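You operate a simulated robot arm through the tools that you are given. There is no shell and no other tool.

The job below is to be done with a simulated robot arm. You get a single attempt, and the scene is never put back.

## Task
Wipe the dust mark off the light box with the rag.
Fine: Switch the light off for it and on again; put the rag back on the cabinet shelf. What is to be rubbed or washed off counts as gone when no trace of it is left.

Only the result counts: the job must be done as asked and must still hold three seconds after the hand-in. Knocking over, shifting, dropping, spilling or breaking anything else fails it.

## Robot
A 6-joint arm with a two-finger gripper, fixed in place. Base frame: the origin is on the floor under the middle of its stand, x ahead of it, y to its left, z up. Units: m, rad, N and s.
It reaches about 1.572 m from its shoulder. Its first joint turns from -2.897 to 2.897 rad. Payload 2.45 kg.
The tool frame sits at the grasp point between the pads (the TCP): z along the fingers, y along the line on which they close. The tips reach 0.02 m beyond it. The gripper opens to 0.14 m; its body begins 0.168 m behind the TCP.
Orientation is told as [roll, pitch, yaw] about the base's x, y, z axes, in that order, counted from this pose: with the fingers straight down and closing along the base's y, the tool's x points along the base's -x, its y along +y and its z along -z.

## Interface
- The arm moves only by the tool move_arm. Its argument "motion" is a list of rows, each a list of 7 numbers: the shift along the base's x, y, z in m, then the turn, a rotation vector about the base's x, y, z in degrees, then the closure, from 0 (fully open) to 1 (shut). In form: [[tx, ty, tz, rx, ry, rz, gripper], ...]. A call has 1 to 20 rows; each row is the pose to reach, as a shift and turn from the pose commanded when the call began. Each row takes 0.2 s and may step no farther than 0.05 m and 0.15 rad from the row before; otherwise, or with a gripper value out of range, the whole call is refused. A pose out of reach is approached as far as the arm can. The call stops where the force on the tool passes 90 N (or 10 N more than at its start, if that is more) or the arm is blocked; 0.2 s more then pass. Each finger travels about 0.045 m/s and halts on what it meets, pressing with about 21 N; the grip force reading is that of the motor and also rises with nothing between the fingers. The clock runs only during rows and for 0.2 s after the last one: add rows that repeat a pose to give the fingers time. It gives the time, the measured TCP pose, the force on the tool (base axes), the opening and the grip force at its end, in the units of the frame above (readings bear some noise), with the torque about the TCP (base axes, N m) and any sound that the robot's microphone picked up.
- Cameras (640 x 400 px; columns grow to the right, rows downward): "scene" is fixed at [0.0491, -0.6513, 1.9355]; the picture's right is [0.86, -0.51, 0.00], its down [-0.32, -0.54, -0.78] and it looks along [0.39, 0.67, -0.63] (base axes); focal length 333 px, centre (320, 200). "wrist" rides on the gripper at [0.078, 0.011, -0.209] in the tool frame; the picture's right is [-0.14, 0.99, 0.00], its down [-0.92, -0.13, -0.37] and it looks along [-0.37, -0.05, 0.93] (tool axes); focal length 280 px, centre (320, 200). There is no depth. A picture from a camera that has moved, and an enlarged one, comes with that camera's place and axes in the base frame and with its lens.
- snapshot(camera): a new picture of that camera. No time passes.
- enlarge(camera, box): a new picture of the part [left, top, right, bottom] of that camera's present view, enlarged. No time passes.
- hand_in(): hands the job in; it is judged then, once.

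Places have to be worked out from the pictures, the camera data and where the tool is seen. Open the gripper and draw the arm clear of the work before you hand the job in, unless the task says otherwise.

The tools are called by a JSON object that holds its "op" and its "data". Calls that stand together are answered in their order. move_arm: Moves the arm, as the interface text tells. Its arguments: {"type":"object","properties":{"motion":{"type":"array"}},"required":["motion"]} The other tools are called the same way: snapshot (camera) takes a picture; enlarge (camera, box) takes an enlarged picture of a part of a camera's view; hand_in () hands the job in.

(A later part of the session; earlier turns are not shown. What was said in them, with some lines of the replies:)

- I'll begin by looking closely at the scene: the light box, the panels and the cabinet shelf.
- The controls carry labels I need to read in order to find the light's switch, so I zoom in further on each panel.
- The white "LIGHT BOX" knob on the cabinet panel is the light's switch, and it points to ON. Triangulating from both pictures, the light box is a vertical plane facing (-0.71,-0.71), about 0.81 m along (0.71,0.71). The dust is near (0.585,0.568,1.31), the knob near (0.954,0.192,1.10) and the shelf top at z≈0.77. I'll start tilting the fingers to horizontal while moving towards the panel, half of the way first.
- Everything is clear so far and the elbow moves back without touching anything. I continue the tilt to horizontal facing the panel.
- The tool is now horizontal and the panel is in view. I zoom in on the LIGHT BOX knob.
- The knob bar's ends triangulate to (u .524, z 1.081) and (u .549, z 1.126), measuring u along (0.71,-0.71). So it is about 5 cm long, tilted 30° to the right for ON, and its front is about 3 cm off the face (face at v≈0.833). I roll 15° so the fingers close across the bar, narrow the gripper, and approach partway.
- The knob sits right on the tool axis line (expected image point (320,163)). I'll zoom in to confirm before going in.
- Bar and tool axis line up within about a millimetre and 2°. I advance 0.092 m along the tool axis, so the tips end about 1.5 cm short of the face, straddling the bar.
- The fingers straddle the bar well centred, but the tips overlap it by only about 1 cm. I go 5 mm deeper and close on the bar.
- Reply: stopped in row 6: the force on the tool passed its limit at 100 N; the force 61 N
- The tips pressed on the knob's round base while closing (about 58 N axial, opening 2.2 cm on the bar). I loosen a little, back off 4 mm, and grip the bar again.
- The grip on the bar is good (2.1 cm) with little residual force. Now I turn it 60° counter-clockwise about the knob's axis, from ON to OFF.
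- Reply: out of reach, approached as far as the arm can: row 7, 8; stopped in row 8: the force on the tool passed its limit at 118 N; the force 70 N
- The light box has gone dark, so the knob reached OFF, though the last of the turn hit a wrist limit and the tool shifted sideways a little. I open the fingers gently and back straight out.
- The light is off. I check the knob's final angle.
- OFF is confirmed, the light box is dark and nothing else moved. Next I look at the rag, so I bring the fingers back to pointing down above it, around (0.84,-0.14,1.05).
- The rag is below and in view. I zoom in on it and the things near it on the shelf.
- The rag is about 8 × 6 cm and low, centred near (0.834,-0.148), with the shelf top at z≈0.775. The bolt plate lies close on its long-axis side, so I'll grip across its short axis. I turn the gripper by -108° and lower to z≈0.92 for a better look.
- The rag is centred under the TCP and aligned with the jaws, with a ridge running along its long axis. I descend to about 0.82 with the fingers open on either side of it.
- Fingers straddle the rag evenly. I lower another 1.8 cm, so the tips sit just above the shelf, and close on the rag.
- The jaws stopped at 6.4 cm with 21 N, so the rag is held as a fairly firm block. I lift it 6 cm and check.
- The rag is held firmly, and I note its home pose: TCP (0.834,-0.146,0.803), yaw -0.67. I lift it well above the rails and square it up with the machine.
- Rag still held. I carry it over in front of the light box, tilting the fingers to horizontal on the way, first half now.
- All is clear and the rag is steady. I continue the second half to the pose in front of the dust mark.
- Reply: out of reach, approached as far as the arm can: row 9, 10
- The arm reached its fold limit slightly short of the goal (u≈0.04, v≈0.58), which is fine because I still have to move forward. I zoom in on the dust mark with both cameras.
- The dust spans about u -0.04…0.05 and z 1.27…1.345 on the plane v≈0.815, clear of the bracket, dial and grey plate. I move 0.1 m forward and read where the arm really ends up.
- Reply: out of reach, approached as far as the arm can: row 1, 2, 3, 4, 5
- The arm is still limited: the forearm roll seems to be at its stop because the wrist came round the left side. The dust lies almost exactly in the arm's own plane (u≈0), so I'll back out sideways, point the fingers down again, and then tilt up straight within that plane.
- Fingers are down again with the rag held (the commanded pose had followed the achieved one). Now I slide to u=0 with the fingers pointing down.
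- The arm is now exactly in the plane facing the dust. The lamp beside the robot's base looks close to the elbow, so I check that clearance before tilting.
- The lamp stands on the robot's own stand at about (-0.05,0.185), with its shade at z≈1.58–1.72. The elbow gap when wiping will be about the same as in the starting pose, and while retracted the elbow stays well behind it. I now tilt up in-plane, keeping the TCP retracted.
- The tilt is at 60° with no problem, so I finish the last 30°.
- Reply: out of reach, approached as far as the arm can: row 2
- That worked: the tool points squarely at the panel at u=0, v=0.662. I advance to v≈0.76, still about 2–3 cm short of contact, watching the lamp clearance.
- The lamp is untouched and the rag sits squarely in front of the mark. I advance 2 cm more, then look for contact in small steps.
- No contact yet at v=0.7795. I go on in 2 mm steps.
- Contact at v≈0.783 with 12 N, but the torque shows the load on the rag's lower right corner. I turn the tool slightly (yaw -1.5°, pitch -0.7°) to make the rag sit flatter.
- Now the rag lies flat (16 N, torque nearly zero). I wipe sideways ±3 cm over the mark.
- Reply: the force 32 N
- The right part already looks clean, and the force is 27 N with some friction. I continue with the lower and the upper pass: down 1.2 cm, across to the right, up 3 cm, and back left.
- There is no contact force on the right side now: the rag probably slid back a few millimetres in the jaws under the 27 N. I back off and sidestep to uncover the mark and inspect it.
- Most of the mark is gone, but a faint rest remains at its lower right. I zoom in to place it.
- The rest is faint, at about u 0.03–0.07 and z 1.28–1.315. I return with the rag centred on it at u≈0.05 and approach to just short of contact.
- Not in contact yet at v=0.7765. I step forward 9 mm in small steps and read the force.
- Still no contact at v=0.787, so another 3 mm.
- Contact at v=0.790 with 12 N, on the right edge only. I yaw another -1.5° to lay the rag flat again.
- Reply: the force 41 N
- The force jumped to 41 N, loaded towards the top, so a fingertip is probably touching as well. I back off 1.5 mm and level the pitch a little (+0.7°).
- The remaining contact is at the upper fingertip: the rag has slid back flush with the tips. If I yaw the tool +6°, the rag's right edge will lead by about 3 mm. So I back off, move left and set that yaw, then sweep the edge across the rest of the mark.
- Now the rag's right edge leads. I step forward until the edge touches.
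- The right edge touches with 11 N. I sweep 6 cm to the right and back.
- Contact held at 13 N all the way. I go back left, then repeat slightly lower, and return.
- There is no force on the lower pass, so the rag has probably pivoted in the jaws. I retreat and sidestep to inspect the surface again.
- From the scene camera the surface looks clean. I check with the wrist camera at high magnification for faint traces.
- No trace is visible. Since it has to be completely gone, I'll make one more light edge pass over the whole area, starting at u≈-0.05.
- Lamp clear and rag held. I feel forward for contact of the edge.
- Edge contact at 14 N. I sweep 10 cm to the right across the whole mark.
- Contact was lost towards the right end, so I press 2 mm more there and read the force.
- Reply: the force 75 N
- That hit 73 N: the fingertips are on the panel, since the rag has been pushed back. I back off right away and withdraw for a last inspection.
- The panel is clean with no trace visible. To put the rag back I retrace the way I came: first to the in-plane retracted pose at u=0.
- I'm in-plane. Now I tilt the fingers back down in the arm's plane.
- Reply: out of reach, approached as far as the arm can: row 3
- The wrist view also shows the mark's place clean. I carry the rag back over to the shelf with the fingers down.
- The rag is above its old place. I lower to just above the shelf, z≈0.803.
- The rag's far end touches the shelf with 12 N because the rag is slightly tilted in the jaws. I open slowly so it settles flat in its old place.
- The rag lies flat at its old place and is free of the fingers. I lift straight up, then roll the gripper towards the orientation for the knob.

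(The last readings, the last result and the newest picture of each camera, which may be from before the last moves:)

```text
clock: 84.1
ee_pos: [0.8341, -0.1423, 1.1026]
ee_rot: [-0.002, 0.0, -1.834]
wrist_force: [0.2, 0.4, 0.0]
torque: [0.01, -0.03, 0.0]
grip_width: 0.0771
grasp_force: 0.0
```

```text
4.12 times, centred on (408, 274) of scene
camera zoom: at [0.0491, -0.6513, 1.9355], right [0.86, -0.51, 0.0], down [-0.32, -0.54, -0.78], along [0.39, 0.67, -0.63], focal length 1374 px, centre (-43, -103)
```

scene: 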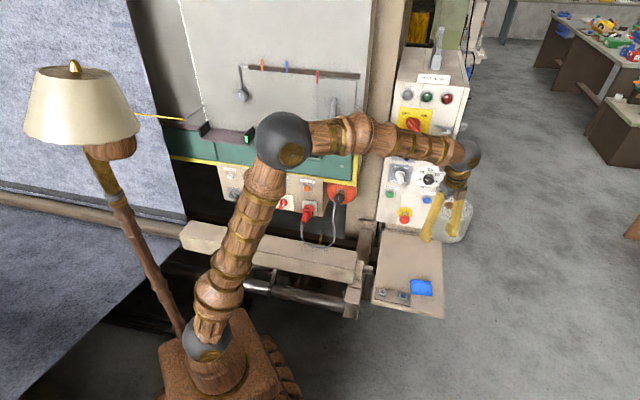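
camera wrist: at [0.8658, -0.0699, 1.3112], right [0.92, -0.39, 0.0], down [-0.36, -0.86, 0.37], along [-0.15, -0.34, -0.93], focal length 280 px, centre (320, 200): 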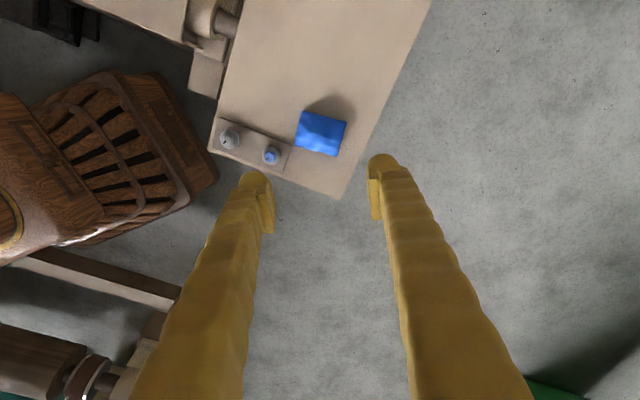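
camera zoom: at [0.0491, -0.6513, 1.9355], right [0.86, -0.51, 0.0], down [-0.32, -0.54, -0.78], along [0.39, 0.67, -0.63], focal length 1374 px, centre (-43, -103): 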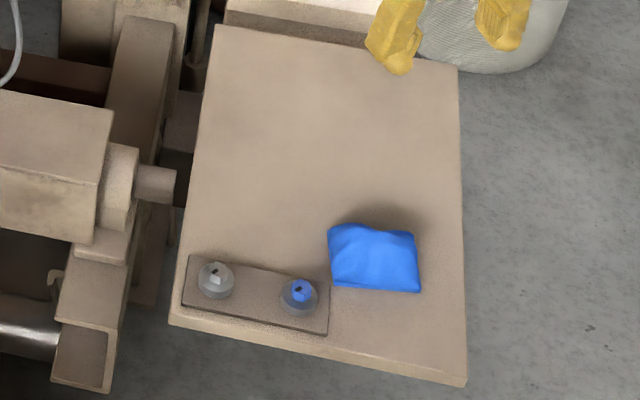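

The rag rests as before. Now I tilt up to face the panel, in front of the LIGHT BOX knob, with the roll chosen so that the jaws close across the bar in its OFF position.

{"op": "move_arm", "data": {"motion": [[0.001, 0.0192, 0, 5.303, -5.303, 0, 0.45], [0.0019, 0.0383, 0, 10.607, -10.607, 0, 0.45], [0.0029, 0.0575, 0, 15.91, -15.91, 0, 0.45], [0.0039, 0.0767, 0, 21.213, -21.213, 0, 0.45], [0.0048, 0.0958, 0, 26.517, -26.517, 0, 0.45], [0.0058, 0.115, 0, 31.82, -31.82, 0, 0.45], [0.0068, 0.1342, 0, 37.123, -37.123, 0, 0.45], [0.0077, 0.1533, 0, 42.427, -42.427, 0, 0.45], [0.0087, 0.1725, 0, 47.73, -47.73, 0, 0.45], [0.0097, 0.1917, 0, 53.033, -53.033, 0, 0.45], [0.0106, 0.2108, 0, 58.337, -58.337, 0, 0.45], [0.0116, 0.23, 0, 63.64, -63.64, 0, 0.45], [0.0116, 0.23, 0, 63.64, -63.64, 0, 0.45]]}}

{"op": "snapshot", "data": {"camera": "scene"}}

{"op": "snapshot", "data": {"camera": "wrist"}}

```text
clock: 86.9
ee_pos: [0.8449, 0.0841, 1.1018]
ee_rot: [1.572, 1.048, -0.782]
wrist_force: [0.5, -0.2, 0.4]
torque: [-0.02, -0.01, 0.01]
grip_width: 0.0768
grasp_force: 0.1
```

```text
taken
```

scene: 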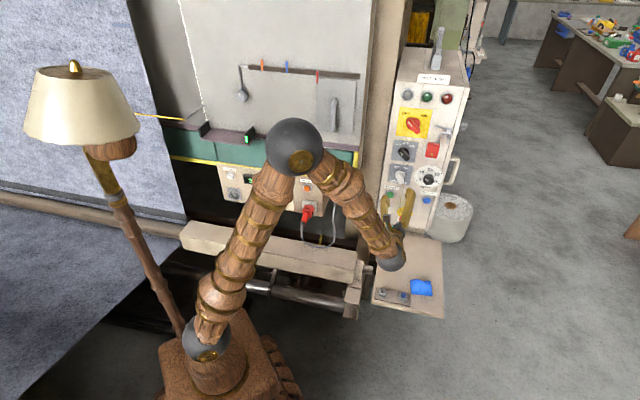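

```text
taken
camera wrist: at [0.6766, -0.0417, 1.174], right [0.66, -0.65, 0.38], down [-0.01, -0.51, -0.86], along [0.75, 0.56, -0.34], focal length 280 px, centre (320, 200)
```

wrist: 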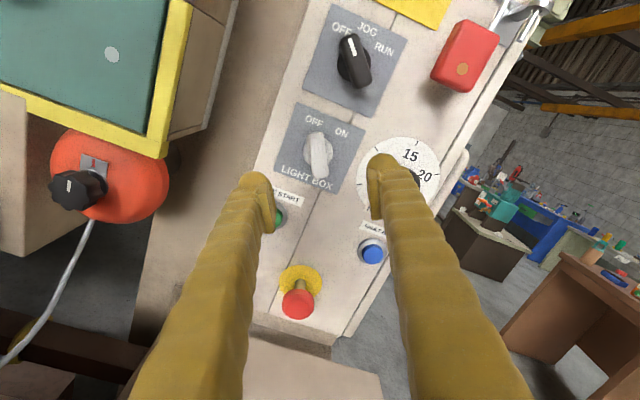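

The knob appears at the expected image point on the tool axis. I zoom in to check alignment with the bar.

{"op": "enlarge", "data": {"camera": "wrist", "box": [240, 100, 400, 200]}}

{"op": "enlarge", "data": {"camera": "scene", "box": [370, 150, 450, 220]}}

```text
4.00 times, centred on (320, 150) of wrist
camera zoom: at [0.6766, -0.0417, 1.174], right [0.66, -0.65, 0.38], down [-0.01, -0.51, -0.86], along [0.75, 0.56, -0.34], focal length 1122 px, centre (320, 400)
```

zoom: 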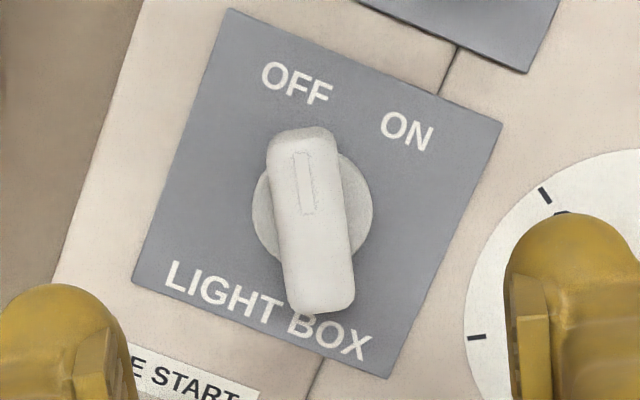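

```text
5.71 times, centred on (410, 185) of scene
camera zoom: at [0.0491, -0.6513, 1.9355], right [0.86, -0.51, 0.0], down [-0.32, -0.54, -0.78], along [0.39, 0.67, -0.63], focal length 1904 px, centre (-194, 286)
```

zoom: 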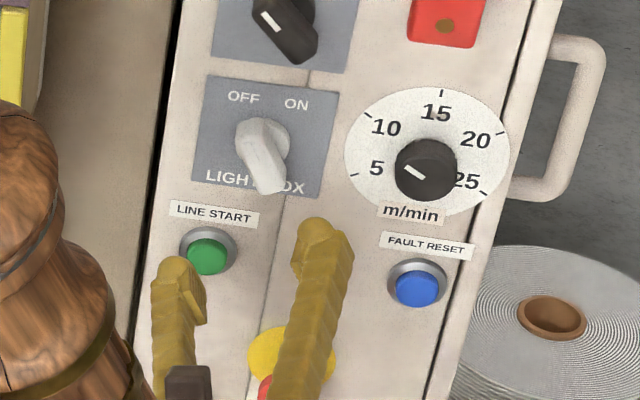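

Alignment is within about 2.5 mm, which I correct for. I go forward to v≈0.792, straddling the bar and keeping off the round base.

{"op": "move_arm", "data": {"motion": [[0.0235, 0.0243, -0.0003, 0, 0, 0, 0.45], [0.047, 0.0485, -0.0006, 0, 0, 0, 0.45], [0.0657, 0.0679, -0.0009, 0, 0, 0, 0.45], [0.0798, 0.0825, -0.0011, 0, 0, 0, 0.45], [0.0939, 0.097, -0.0012, 0, 0, 0, 0.45], [0.0939, 0.097, -0.0012, 0, 0, 0, 0.45]]}}

{"op": "enlarge", "data": {"camera": "wrist", "box": [230, 120, 410, 232]}}

{"op": "enlarge", "data": {"camera": "scene", "box": [380, 150, 444, 200]}}

```text
clock: 88.3
ee_pos: [0.9404, 0.1843, 1.0977]
ee_rot: [1.569, 1.045, -0.787]
wrist_force: [0.1, 0.7, 0.7]
torque: [-0.01, -0.01, 0.0]
grip_width: 0.077
grasp_force: 0.0
```

```text
3.56 times, centred on (320, 176) of wrist
camera zoom: at [0.7726, 0.0574, 1.172], right [0.66, -0.65, 0.38], down [-0.01, -0.51, -0.86], along [0.75, 0.56, -0.34], focal length 997 px, centre (320, 285)
```

zoom: 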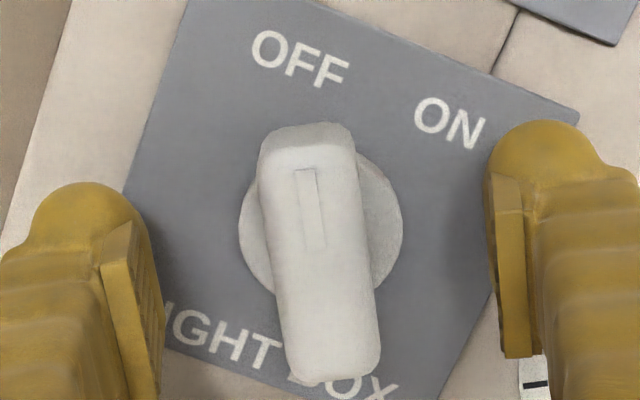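

```text
8.00 times, centred on (412, 175) of scene
camera zoom: at [0.0491, -0.6513, 1.9355], right [0.86, -0.51, 0.0], down [-0.32, -0.54, -0.78], along [0.39, 0.67, -0.63], focal length 2666 px, centre (-416, 400)
```

zoom: 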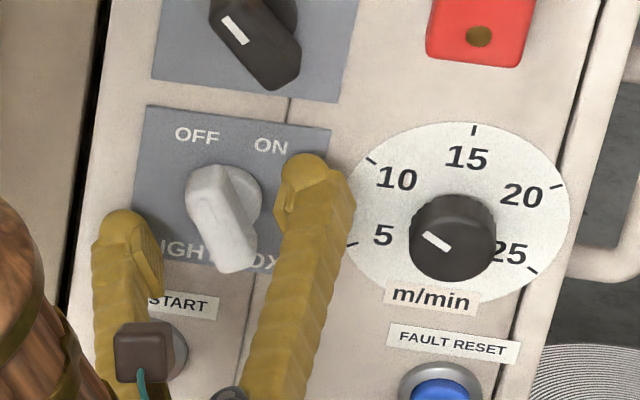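

Well centred. I back off 2 mm and close on the bar.

{"op": "move_arm", "data": {"motion": [[-0.0014, -0.0014, 0, 0, 0, 0, 0.5], [-0.0014, -0.0014, 0, 0, 0, 0, 0.65], [-0.0014, -0.0014, 0, 0, 0, 0, 0.8], [-0.0014, -0.0014, 0, 0, 0, 0, 0.9], [-0.0014, -0.0014, 0, 0, 0, 0, 0.9], [-0.0014, -0.0014, 0, 0, 0, 0, 0.9]]}}

{"op": "enlarge", "data": {"camera": "wrist", "box": [230, 120, 410, 232]}}

```text
clock: 89.7
ee_pos: [0.94, 0.1824, 1.0983]
ee_rot: [1.568, 1.046, -0.785]
wrist_force: [0.1, 0.2, -0.2]
torque: [0.02, 0.02, 0.01]
grip_width: 0.0213
grasp_force: 41.7
```

```text
3.56 times, centred on (320, 176) of wrist
camera zoom: at [0.7714, 0.0557, 1.172], right [0.66, -0.65, 0.38], down [-0.01, -0.51, -0.86], along [0.75, 0.56, -0.34], focal length 997 px, centre (320, 285)
```

zoom: 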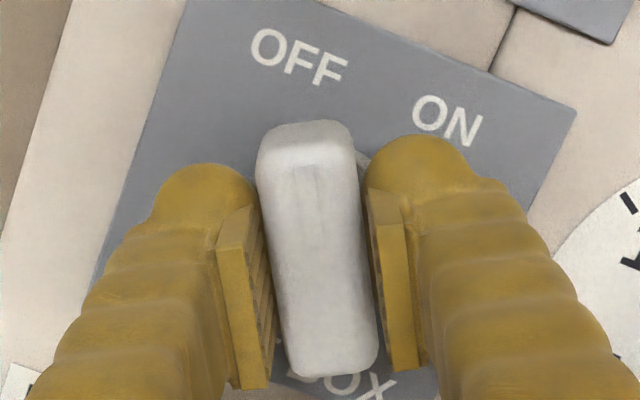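

A clean grip with no side load. I now turn it 60° clockwise, from OFF to ON.

{"op": "move_arm", "data": {"motion": [[0, 0, 0, 5.3, 5.3, 0, 0.9], [0, 0, 0, 10.6, 10.6, 0, 0.9], [0, 0, 0, 15.9, 15.9, 0, 0.9], [0, 0, 0, 21.2, 21.2, 0, 0.9], [0, 0, 0, 26.5, 26.5, 0, 0.9], [0, 0, 0, 31.8, 31.8, 0, 0.9], [0, 0, 0, 37.1, 37.1, 0, 0.9], [0, 0, 0, 42.4, 42.4, 0, 0.9], [0, 0, 0, 42.4, 42.4, 0, 0.9]]}}

{"op": "snapshot", "data": {"camera": "scene"}}

{"op": "snapshot", "data": {"camera": "wrist"}}

```text
clock: 91.7
ee_pos: [0.938, 0.1841, 1.0988]
ee_rot: [-1.571, 1.046, 2.359]
wrist_force: [-30.6, -10.2, -17.0]
torque: [-0.18, 0.13, 0.16]
grip_width: 0.0209
grasp_force: 44.6
```

```text
taken
```

scene: 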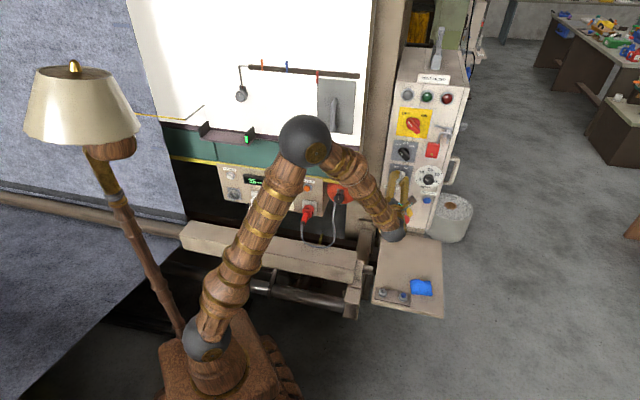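

```text
taken
camera wrist: at [0.826, 0.0015, 1.1611], right [0.56, -0.56, -0.62], down [-0.67, 0.14, -0.73], along [0.5, 0.82, -0.29], focal length 280 px, centre (320, 200)
```

wrist: 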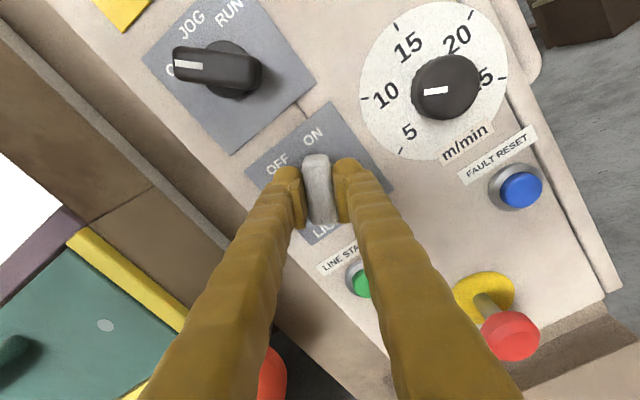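

The light box is lit again and the knob points to ON. I open the fingers and back straight out.

{"op": "move_arm", "data": {"motion": [[0, 0, 0, 0, 0, 0, 0.75], [0, 0, 0, 0, 0, 0, 0.6], [0, 0, 0, 0, 0, 0, 0.5], [0, 0, 0, 0, 0, 0, 0.45], [-0.0141, -0.0141, 0, 0, 0, 0, 0.45], [-0.0354, -0.0354, 0, 0, 0, 0, 0.45], [-0.0636, -0.0636, 0, 0, 0, 0, 0.45], [-0.0919, -0.0919, 0, 0, 0, 0, 0.45], [-0.1202, -0.1202, 0, 0, 0, 0, 0.45], [-0.1485, -0.1485, 0, 0, 0, 0, 0.45]]}}

{"op": "snapshot", "data": {"camera": "scene"}}

{"op": "enlarge", "data": {"camera": "scene", "box": [370, 70, 466, 230]}}

{"op": "enlarge", "data": {"camera": "scene", "box": [240, 80, 320, 130]}}

{"op": "snapshot", "data": {"camera": "wrist"}}

```text
clock: 93.9
ee_pos: [0.7896, 0.0346, 1.0982]
ee_rot: [-1.573, 1.048, 2.358]
wrist_force: [0.6, 0.0, 0.0]
torque: [-0.03, 0.0, 0.0]
grip_width: 0.0773
grasp_force: 0.1
```

```text
taken
```

scene: 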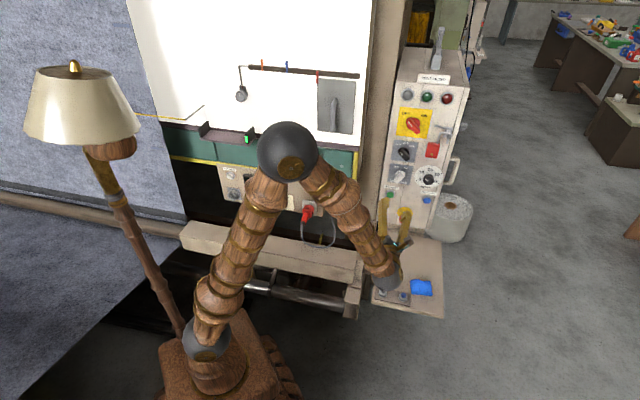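

```text
2.50 times, centred on (418, 150) of scene
camera zoom: at [0.0491, -0.6513, 1.9355], right [0.86, -0.51, 0.0], down [-0.32, -0.54, -0.78], along [0.39, 0.67, -0.63], focal length 833 px, centre (75, 325)
```

zoom: 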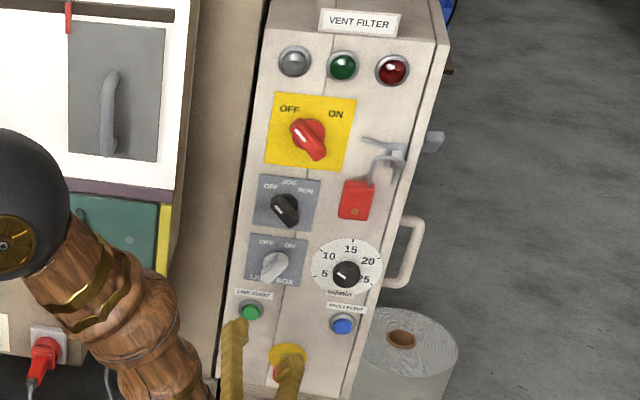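

```text
8.00 times, centred on (280, 105) of scene
camera zoom: at [0.0491, -0.6513, 1.9355], right [0.86, -0.51, 0.0], down [-0.32, -0.54, -0.78], along [0.39, 0.67, -0.63], focal length 2666 px, centre (640, 960)
```

zoom: 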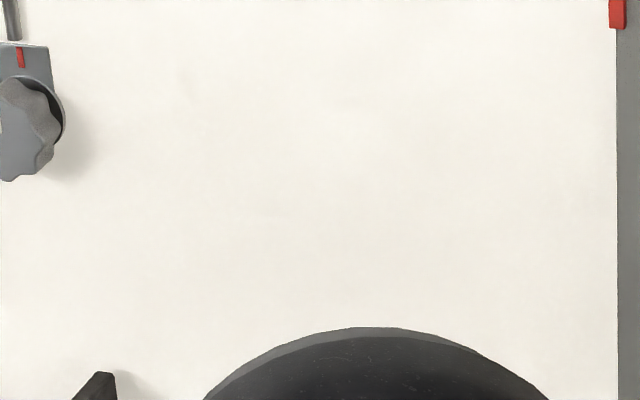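

```text
taken
camera wrist: at [0.6756, -0.1473, 1.1606], right [0.56, -0.56, -0.61], down [-0.66, 0.14, -0.73], along [0.5, 0.82, -0.29], focal length 280 px, centre (320, 200)
```

wrist: 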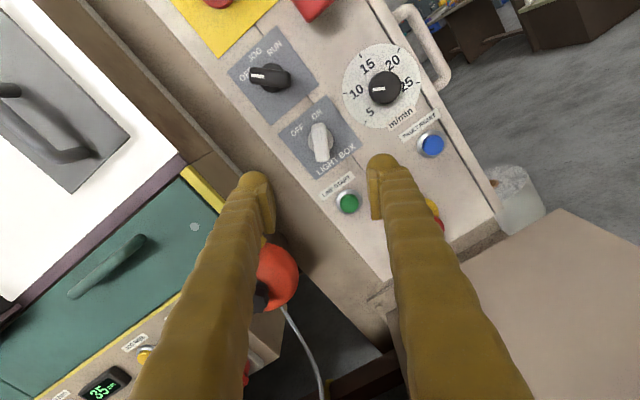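

Light on, the knob at ON, and all other controls unchanged. I roll back to a neutral roll while retreating, then swing the arm away to view the whole light box.

{"op": "move_arm", "data": {"motion": [[-0.0035, -0.0035, 0, -5.3, -5.3, 0, 0.3], [-0.0071, -0.0071, 0, -10.6, -10.6, 0, 0.15], [-0.0106, -0.0106, 0, -15.9, -15.9, 0, 0], [-0.0141, -0.0141, 0, -21.2, -21.2, 0, 0], [-0.0177, -0.0177, 0, -26.5, -26.5, 0, 0], [-0.0212, -0.0212, 0, -31.8, -31.8, 0, 0], [-0.0247, -0.0247, 0, -37.1, -37.1, 0, 0], [-0.0283, -0.0283, 0, -42.4, -42.4, 0, 0], [-0.0318, -0.0318, 0, -47.7, -47.7, 0, 0], [-0.0354, -0.0354, 0, -53.0, -53.0, 0, 0]]}}

{"op": "snapshot", "data": {"camera": "scene"}}

```text
clock: 96.1
ee_pos: [0.7559, -0.0004, 1.1002]
ee_rot: [1.57, 0.783, -0.785]
wrist_force: [0.3, -0.1, -0.1]
torque: [-0.01, -0.03, -0.01]
grip_width: 0.1399
grasp_force: 0.0
```

```text
taken
```

scene: 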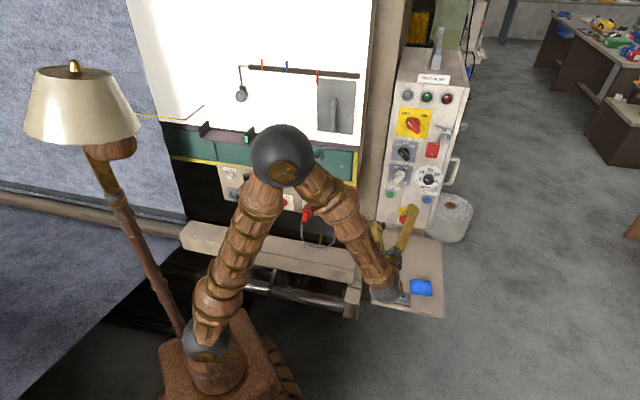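

Next I tilt the fingers down while moving up and away from the panel.

{"op": "move_arm", "data": {"motion": [[-0.013, 0.0071, 0.0215, -4.895, 4.895, 0, 0], [-0.026, 0.0142, 0.0431, -9.791, 9.791, 0, 0], [-0.039, 0.0214, 0.0646, -14.686, 14.686, 0, 0], [-0.052, 0.0285, 0.0862, -19.582, 19.582, 0, 0], [-0.065, 0.0356, 0.1077, -24.477, 24.477, 0, 0], [-0.078, 0.0427, 0.1292, -29.372, 29.372, 0, 0], [-0.091, 0.0499, 0.1508, -34.268, 34.268, 0, 0], [-0.104, 0.057, 0.1723, -39.163, 39.163, 0, 0], [-0.117, 0.0641, 0.1938, -44.058, 44.058, 0, 0], [-0.13, 0.0712, 0.2154, -48.954, 48.954, 0, 0], [-0.143, 0.0784, 0.2369, -53.849, 53.849, 0, 0], [-0.156, 0.0855, 0.2585, -58.745, 58.745, 0, 0], [-0.169, 0.0926, 0.28, -63.64, 63.64, 0, 0]]}}

{"op": "snapshot", "data": {"camera": "scene"}}

{"op": "snapshot", "data": {"camera": "wrist"}}

{"op": "enlarge", "data": {"camera": "scene", "box": [240, 85, 340, 147]}}

```text
clock: 98.9
ee_pos: [0.5876, 0.0902, 1.3798]
ee_rot: [-0.001, -0.002, -1.572]
wrist_force: [0.5, 0.1, -0.9]
torque: [0.01, -0.05, 0.04]
grip_width: 0.1397
grasp_force: 0.1
```

```text
taken
```

scene: 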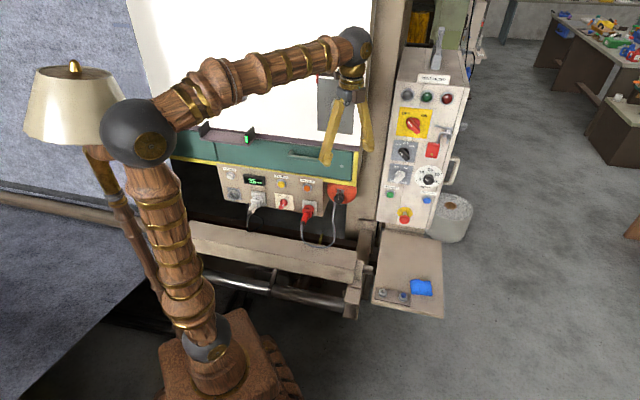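

```text
taken
camera wrist: at [0.5988, 0.1686, 1.5877], right [0.99, -0.14, 0.0], down [-0.13, -0.92, 0.37], along [-0.05, -0.37, -0.93], focal length 280 px, centre (320, 200)
```

wrist: 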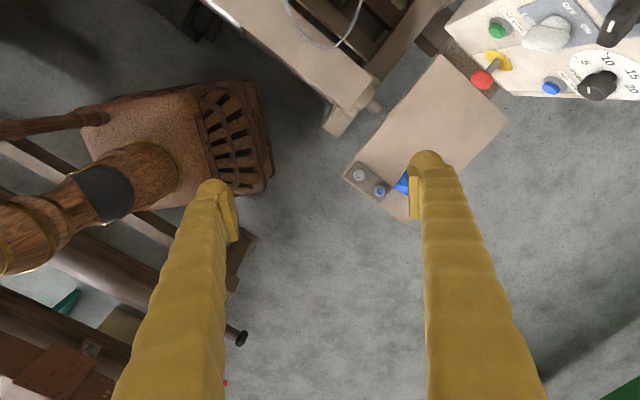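

```text
6.40 times, centred on (290, 116) of scene
camera zoom: at [0.0491, -0.6513, 1.9355], right [0.86, -0.51, 0.0], down [-0.32, -0.54, -0.78], along [0.39, 0.67, -0.63], focal length 2133 px, centre (512, 738)
```

zoom: 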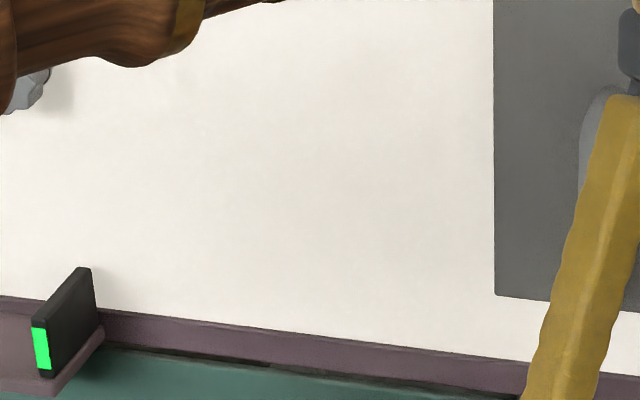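

With the light on the panel looks spotless. I take high zooms of the mark's place, the knob and the shelf before handing in.

{"op": "enlarge", "data": {"camera": "scene", "box": [262, 98, 314, 130]}}

{"op": "enlarge", "data": {"camera": "scene", "box": [366, 225, 450, 322]}}

{"op": "enlarge", "data": {"camera": "scene", "box": [380, 145, 450, 195]}}

{"op": "enlarge", "data": {"camera": "scene", "box": [200, 150, 380, 260]}}

```text
12.31 times, centred on (288, 114) of scene
camera zoom: at [0.0491, -0.6513, 1.9355], right [0.86, -0.51, 0.0], down [-0.32, -0.54, -0.78], along [0.39, 0.67, -0.63], focal length 4102 px, centre (714, 1258)
```

zoom: 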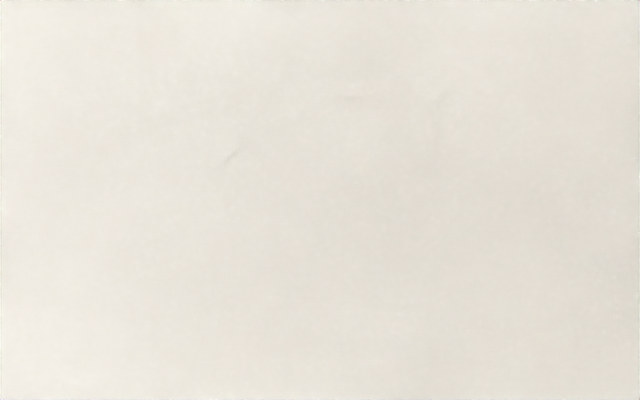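

```text
4.12 times, centred on (408, 274) of scene
camera zoom: at [0.0491, -0.6513, 1.9355], right [0.86, -0.51, 0.0], down [-0.32, -0.54, -0.78], along [0.39, 0.67, -0.63], focal length 1374 px, centre (-43, -103)
```

zoom: 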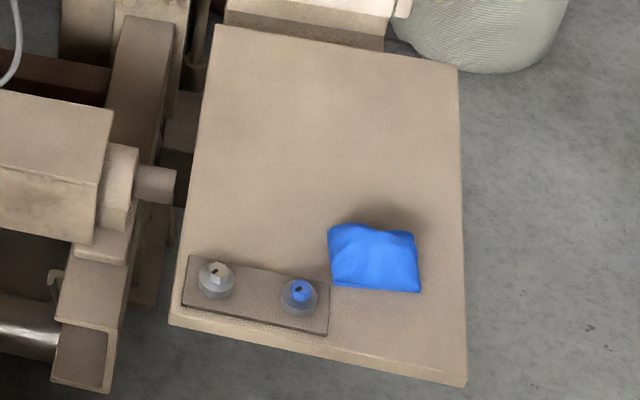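

```text
8.00 times, centred on (415, 170) of scene
camera zoom: at [0.0491, -0.6513, 1.9355], right [0.86, -0.51, 0.0], down [-0.32, -0.54, -0.78], along [0.39, 0.67, -0.63], focal length 2666 px, centre (-440, 440)
```

zoom: 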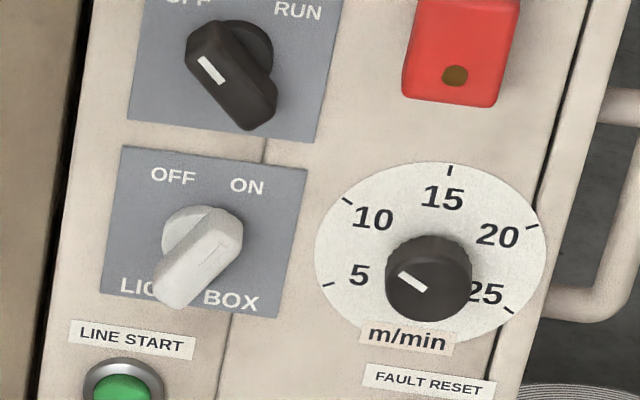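

```text
3.56 times, centred on (290, 205) of scene
camera zoom: at [0.0491, -0.6513, 1.9355], right [0.86, -0.51, 0.0], down [-0.32, -0.54, -0.78], along [0.39, 0.67, -0.63], focal length 1185 px, centre (427, 182)
```

zoom: 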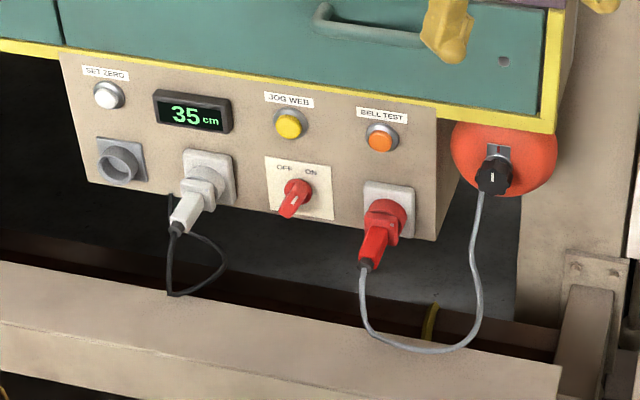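

I notice a tiny faint dash near the top of the mark's area. I zoom in hard on it to see whether it's a leftover speck.

{"op": "enlarge", "data": {"camera": "scene", "box": [272, 104, 292, 116.5]}}

{"op": "enlarge", "data": {"camera": "scene", "box": [266, 100, 286, 112.5]}}

{"op": "enlarge", "data": {"camera": "scene", "box": [284, 100, 304, 112.5]}}

{"op": "enlarge", "data": {"camera": "scene", "box": [275, 112, 307, 132]}}

```text
16.00 times, centred on (282, 110) of scene
camera zoom: at [0.0491, -0.6513, 1.9355], right [0.86, -0.51, 0.0], down [-0.32, -0.54, -0.78], along [0.39, 0.67, -0.63], focal length 5332 px, centre (928, 1636)
```

zoom: 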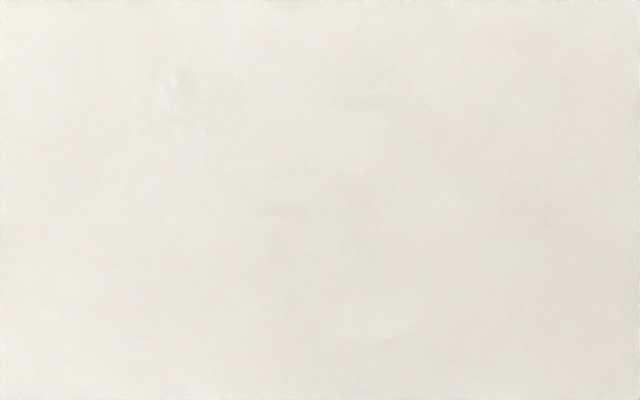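

```text
16.00 times, centred on (276, 106) of scene
camera zoom: at [0.0491, -0.6513, 1.9355], right [0.86, -0.51, 0.0], down [-0.32, -0.54, -0.78], along [0.39, 0.67, -0.63], focal length 5332 px, centre (1024, 1700)
```

zoom: 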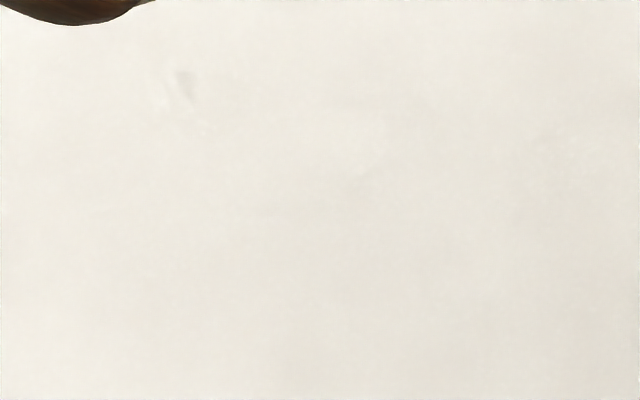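

```text
16.00 times, centred on (294, 106) of scene
camera zoom: at [0.0491, -0.6513, 1.9355], right [0.86, -0.51, 0.0], down [-0.32, -0.54, -0.78], along [0.39, 0.67, -0.63], focal length 5332 px, centre (736, 1700)
```

zoom: 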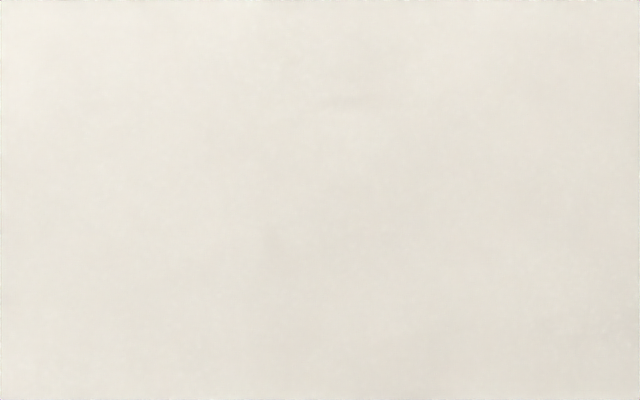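

```text
16.00 times, centred on (291, 122) of scene
camera zoom: at [0.0491, -0.6513, 1.9355], right [0.86, -0.51, 0.0], down [-0.32, -0.54, -0.78], along [0.39, 0.67, -0.63], focal length 5332 px, centre (784, 1448)
```

zoom: 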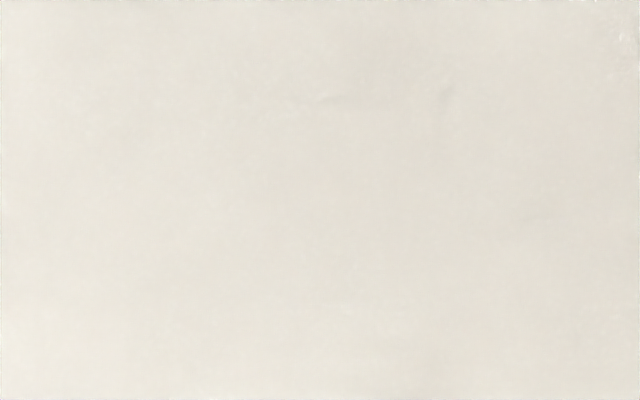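

The faint dashes don't stay at the same place between zooms, so they look like rendering artefacts. To be certain, I turn the wrist camera towards the panel for an independent look with the light on.

{"op": "move_arm", "data": {"motion": [[-0.0075, 0.0093, 0.0041, 0, 0, 7.94, 0], [-0.015, 0.0185, 0.0082, 0, 0, 15.88, 0], [-0.0225, 0.0278, 0.0124, 0, 0, 23.82, 0], [-0.03, 0.037, 0.0165, 0, 0, 31.76, 0], [-0.0375, 0.0463, 0.0206, 0, 0, 39.71, 0], [-0.045, 0.0555, 0.0247, 0, 0, 47.65, 0], [-0.0525, 0.0648, 0.0288, 0, 0, 55.59, 0], [-0.06, 0.074, 0.0329, 0, 0, 63.53, 0], [-0.0676, 0.0833, 0.0371, 0, 0, 71.47, 0], [-0.0751, 0.0925, 0.0412, 0, 0, 79.41, 0], [-0.0826, 0.1018, 0.0453, 0, 0, 87.35, 0], [-0.0901, 0.111, 0.0494, 0, 0, 95.29, 0], [-0.0976, 0.1203, 0.0535, 0, 0, 103.24, 0], [-0.1051, 0.1295, 0.0576, 0, 0, 111.18, 0], [-0.1126, 0.1388, 0.0618, 0, 0, 119.12, 0], [-0.1201, 0.148, 0.0659, 0, 0, 127.06, 0], [-0.1276, 0.1573, 0.07, 0, 0, 135, 0]]}}

{"op": "snapshot", "data": {"camera": "wrist"}}

{"op": "snapshot", "data": {"camera": "scene"}}

```text
clock: 102.5
ee_pos: [0.4588, 0.2487, 1.4502]
ee_rot: [-0.002, 0.0, 0.788]
wrist_force: [-0.2, 0.9, -0.1]
torque: [-0.01, 0.02, -0.03]
grip_width: 0.1396
grasp_force: 0.0
```

```text
taken
camera wrist: at [0.3964, 0.2016, 1.6594], right [-0.6, 0.8, 0.0], down [0.74, 0.56, 0.37], along [0.29, 0.22, -0.93], focal length 280 px, centre (320, 200)
```

wrist: 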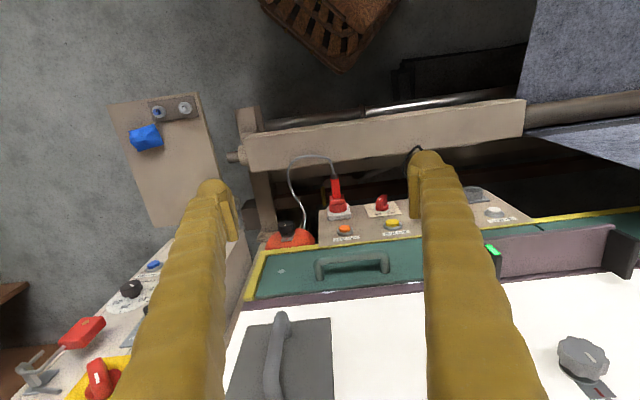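

```text
taken
```

scene: 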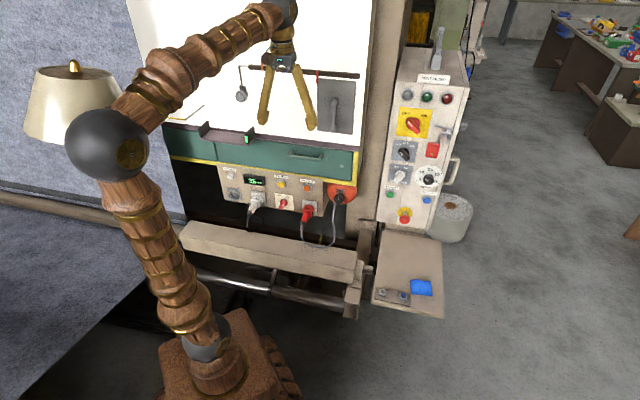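

{"op": "enlarge", "data": {"camera": "scene", "box": [262, 92, 310, 132]}}

{"op": "enlarge", "data": {"camera": "wrist", "box": [330, 290, 430, 360]}}

{"op": "enlarge", "data": {"camera": "wrist", "box": [450, 280, 590, 370]}}

```text
10.00 times, centred on (286, 112) of scene
camera zoom: at [0.0491, -0.6513, 1.9355], right [0.86, -0.51, 0.0], down [-0.32, -0.54, -0.78], along [0.39, 0.67, -0.63], focal length 3333 px, centre (660, 1080)
```

zoom: 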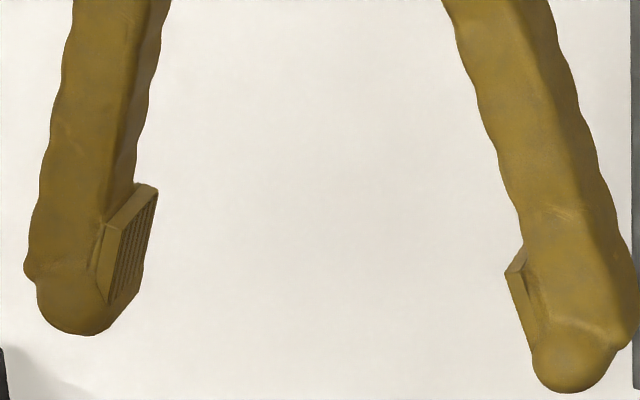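

```text
5.71 times, centred on (380, 325) of wrist
camera zoom: at [0.3964, 0.2016, 1.6594], right [-0.6, 0.8, 0.0], down [0.74, 0.56, 0.37], along [0.29, 0.22, -0.93], focal length 1602 px, centre (-23, -514)
```

zoom: 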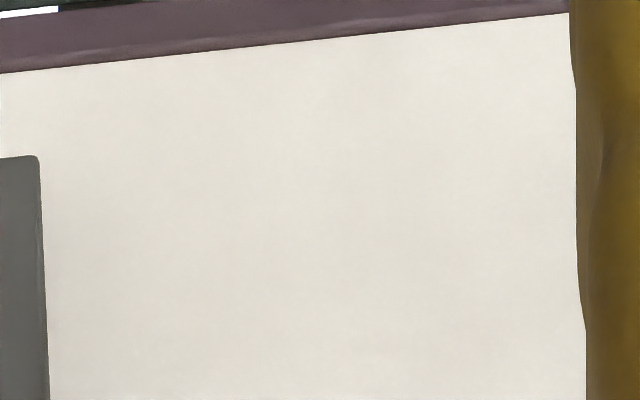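

```text
4.44 times, centred on (520, 325) of wrist
camera zoom: at [0.3964, 0.2016, 1.6594], right [-0.6, 0.8, 0.0], down [0.74, 0.56, 0.37], along [0.29, 0.22, -0.93], focal length 1246 px, centre (-569, -356)
```

zoom: 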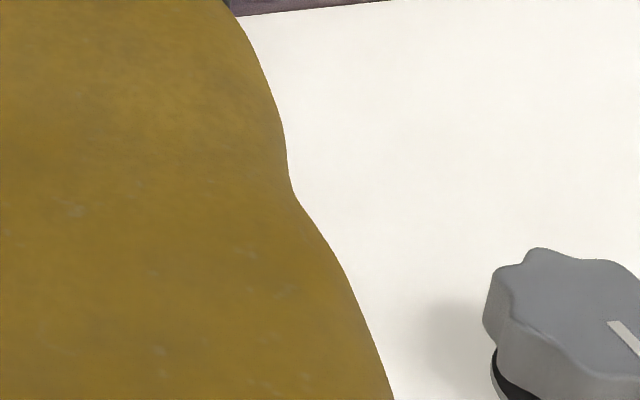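

Both cameras show the light box lit and free of any trace. The knob is at ON, the rag lies flat on the cabinet shelf, nothing else has moved, and the gripper is open and clear of the work. I hand the job in.

{"op": "hand_in", "data": {}}

```text
The job is handed in.
```

I wiped the dust mark off the light box and handed the job in. With the light back on, zoomed views from both cameras showed no trace of it.

- **Light:** I turned the LIGHT BOX knob to OFF before wiping and back to ON afterwards. The box is lit again.
- **Rag:** It lies flat on the cabinet shelf where I picked it up.
- **Surroundings:** In the last pictures the other controls and the things on the shelf looked as they did at the start.
- **Arm:** The gripper is open and about 0.3 m clear of the light box.

Some contacts were firmer than I intended. The fingertips pressed the base of the knob once and met about 73 N on the light box during the last wiping pass. Turning the knob to OFF also stopped at a force limit, because the wrist ran out of travel. I saw no damage from any of these.
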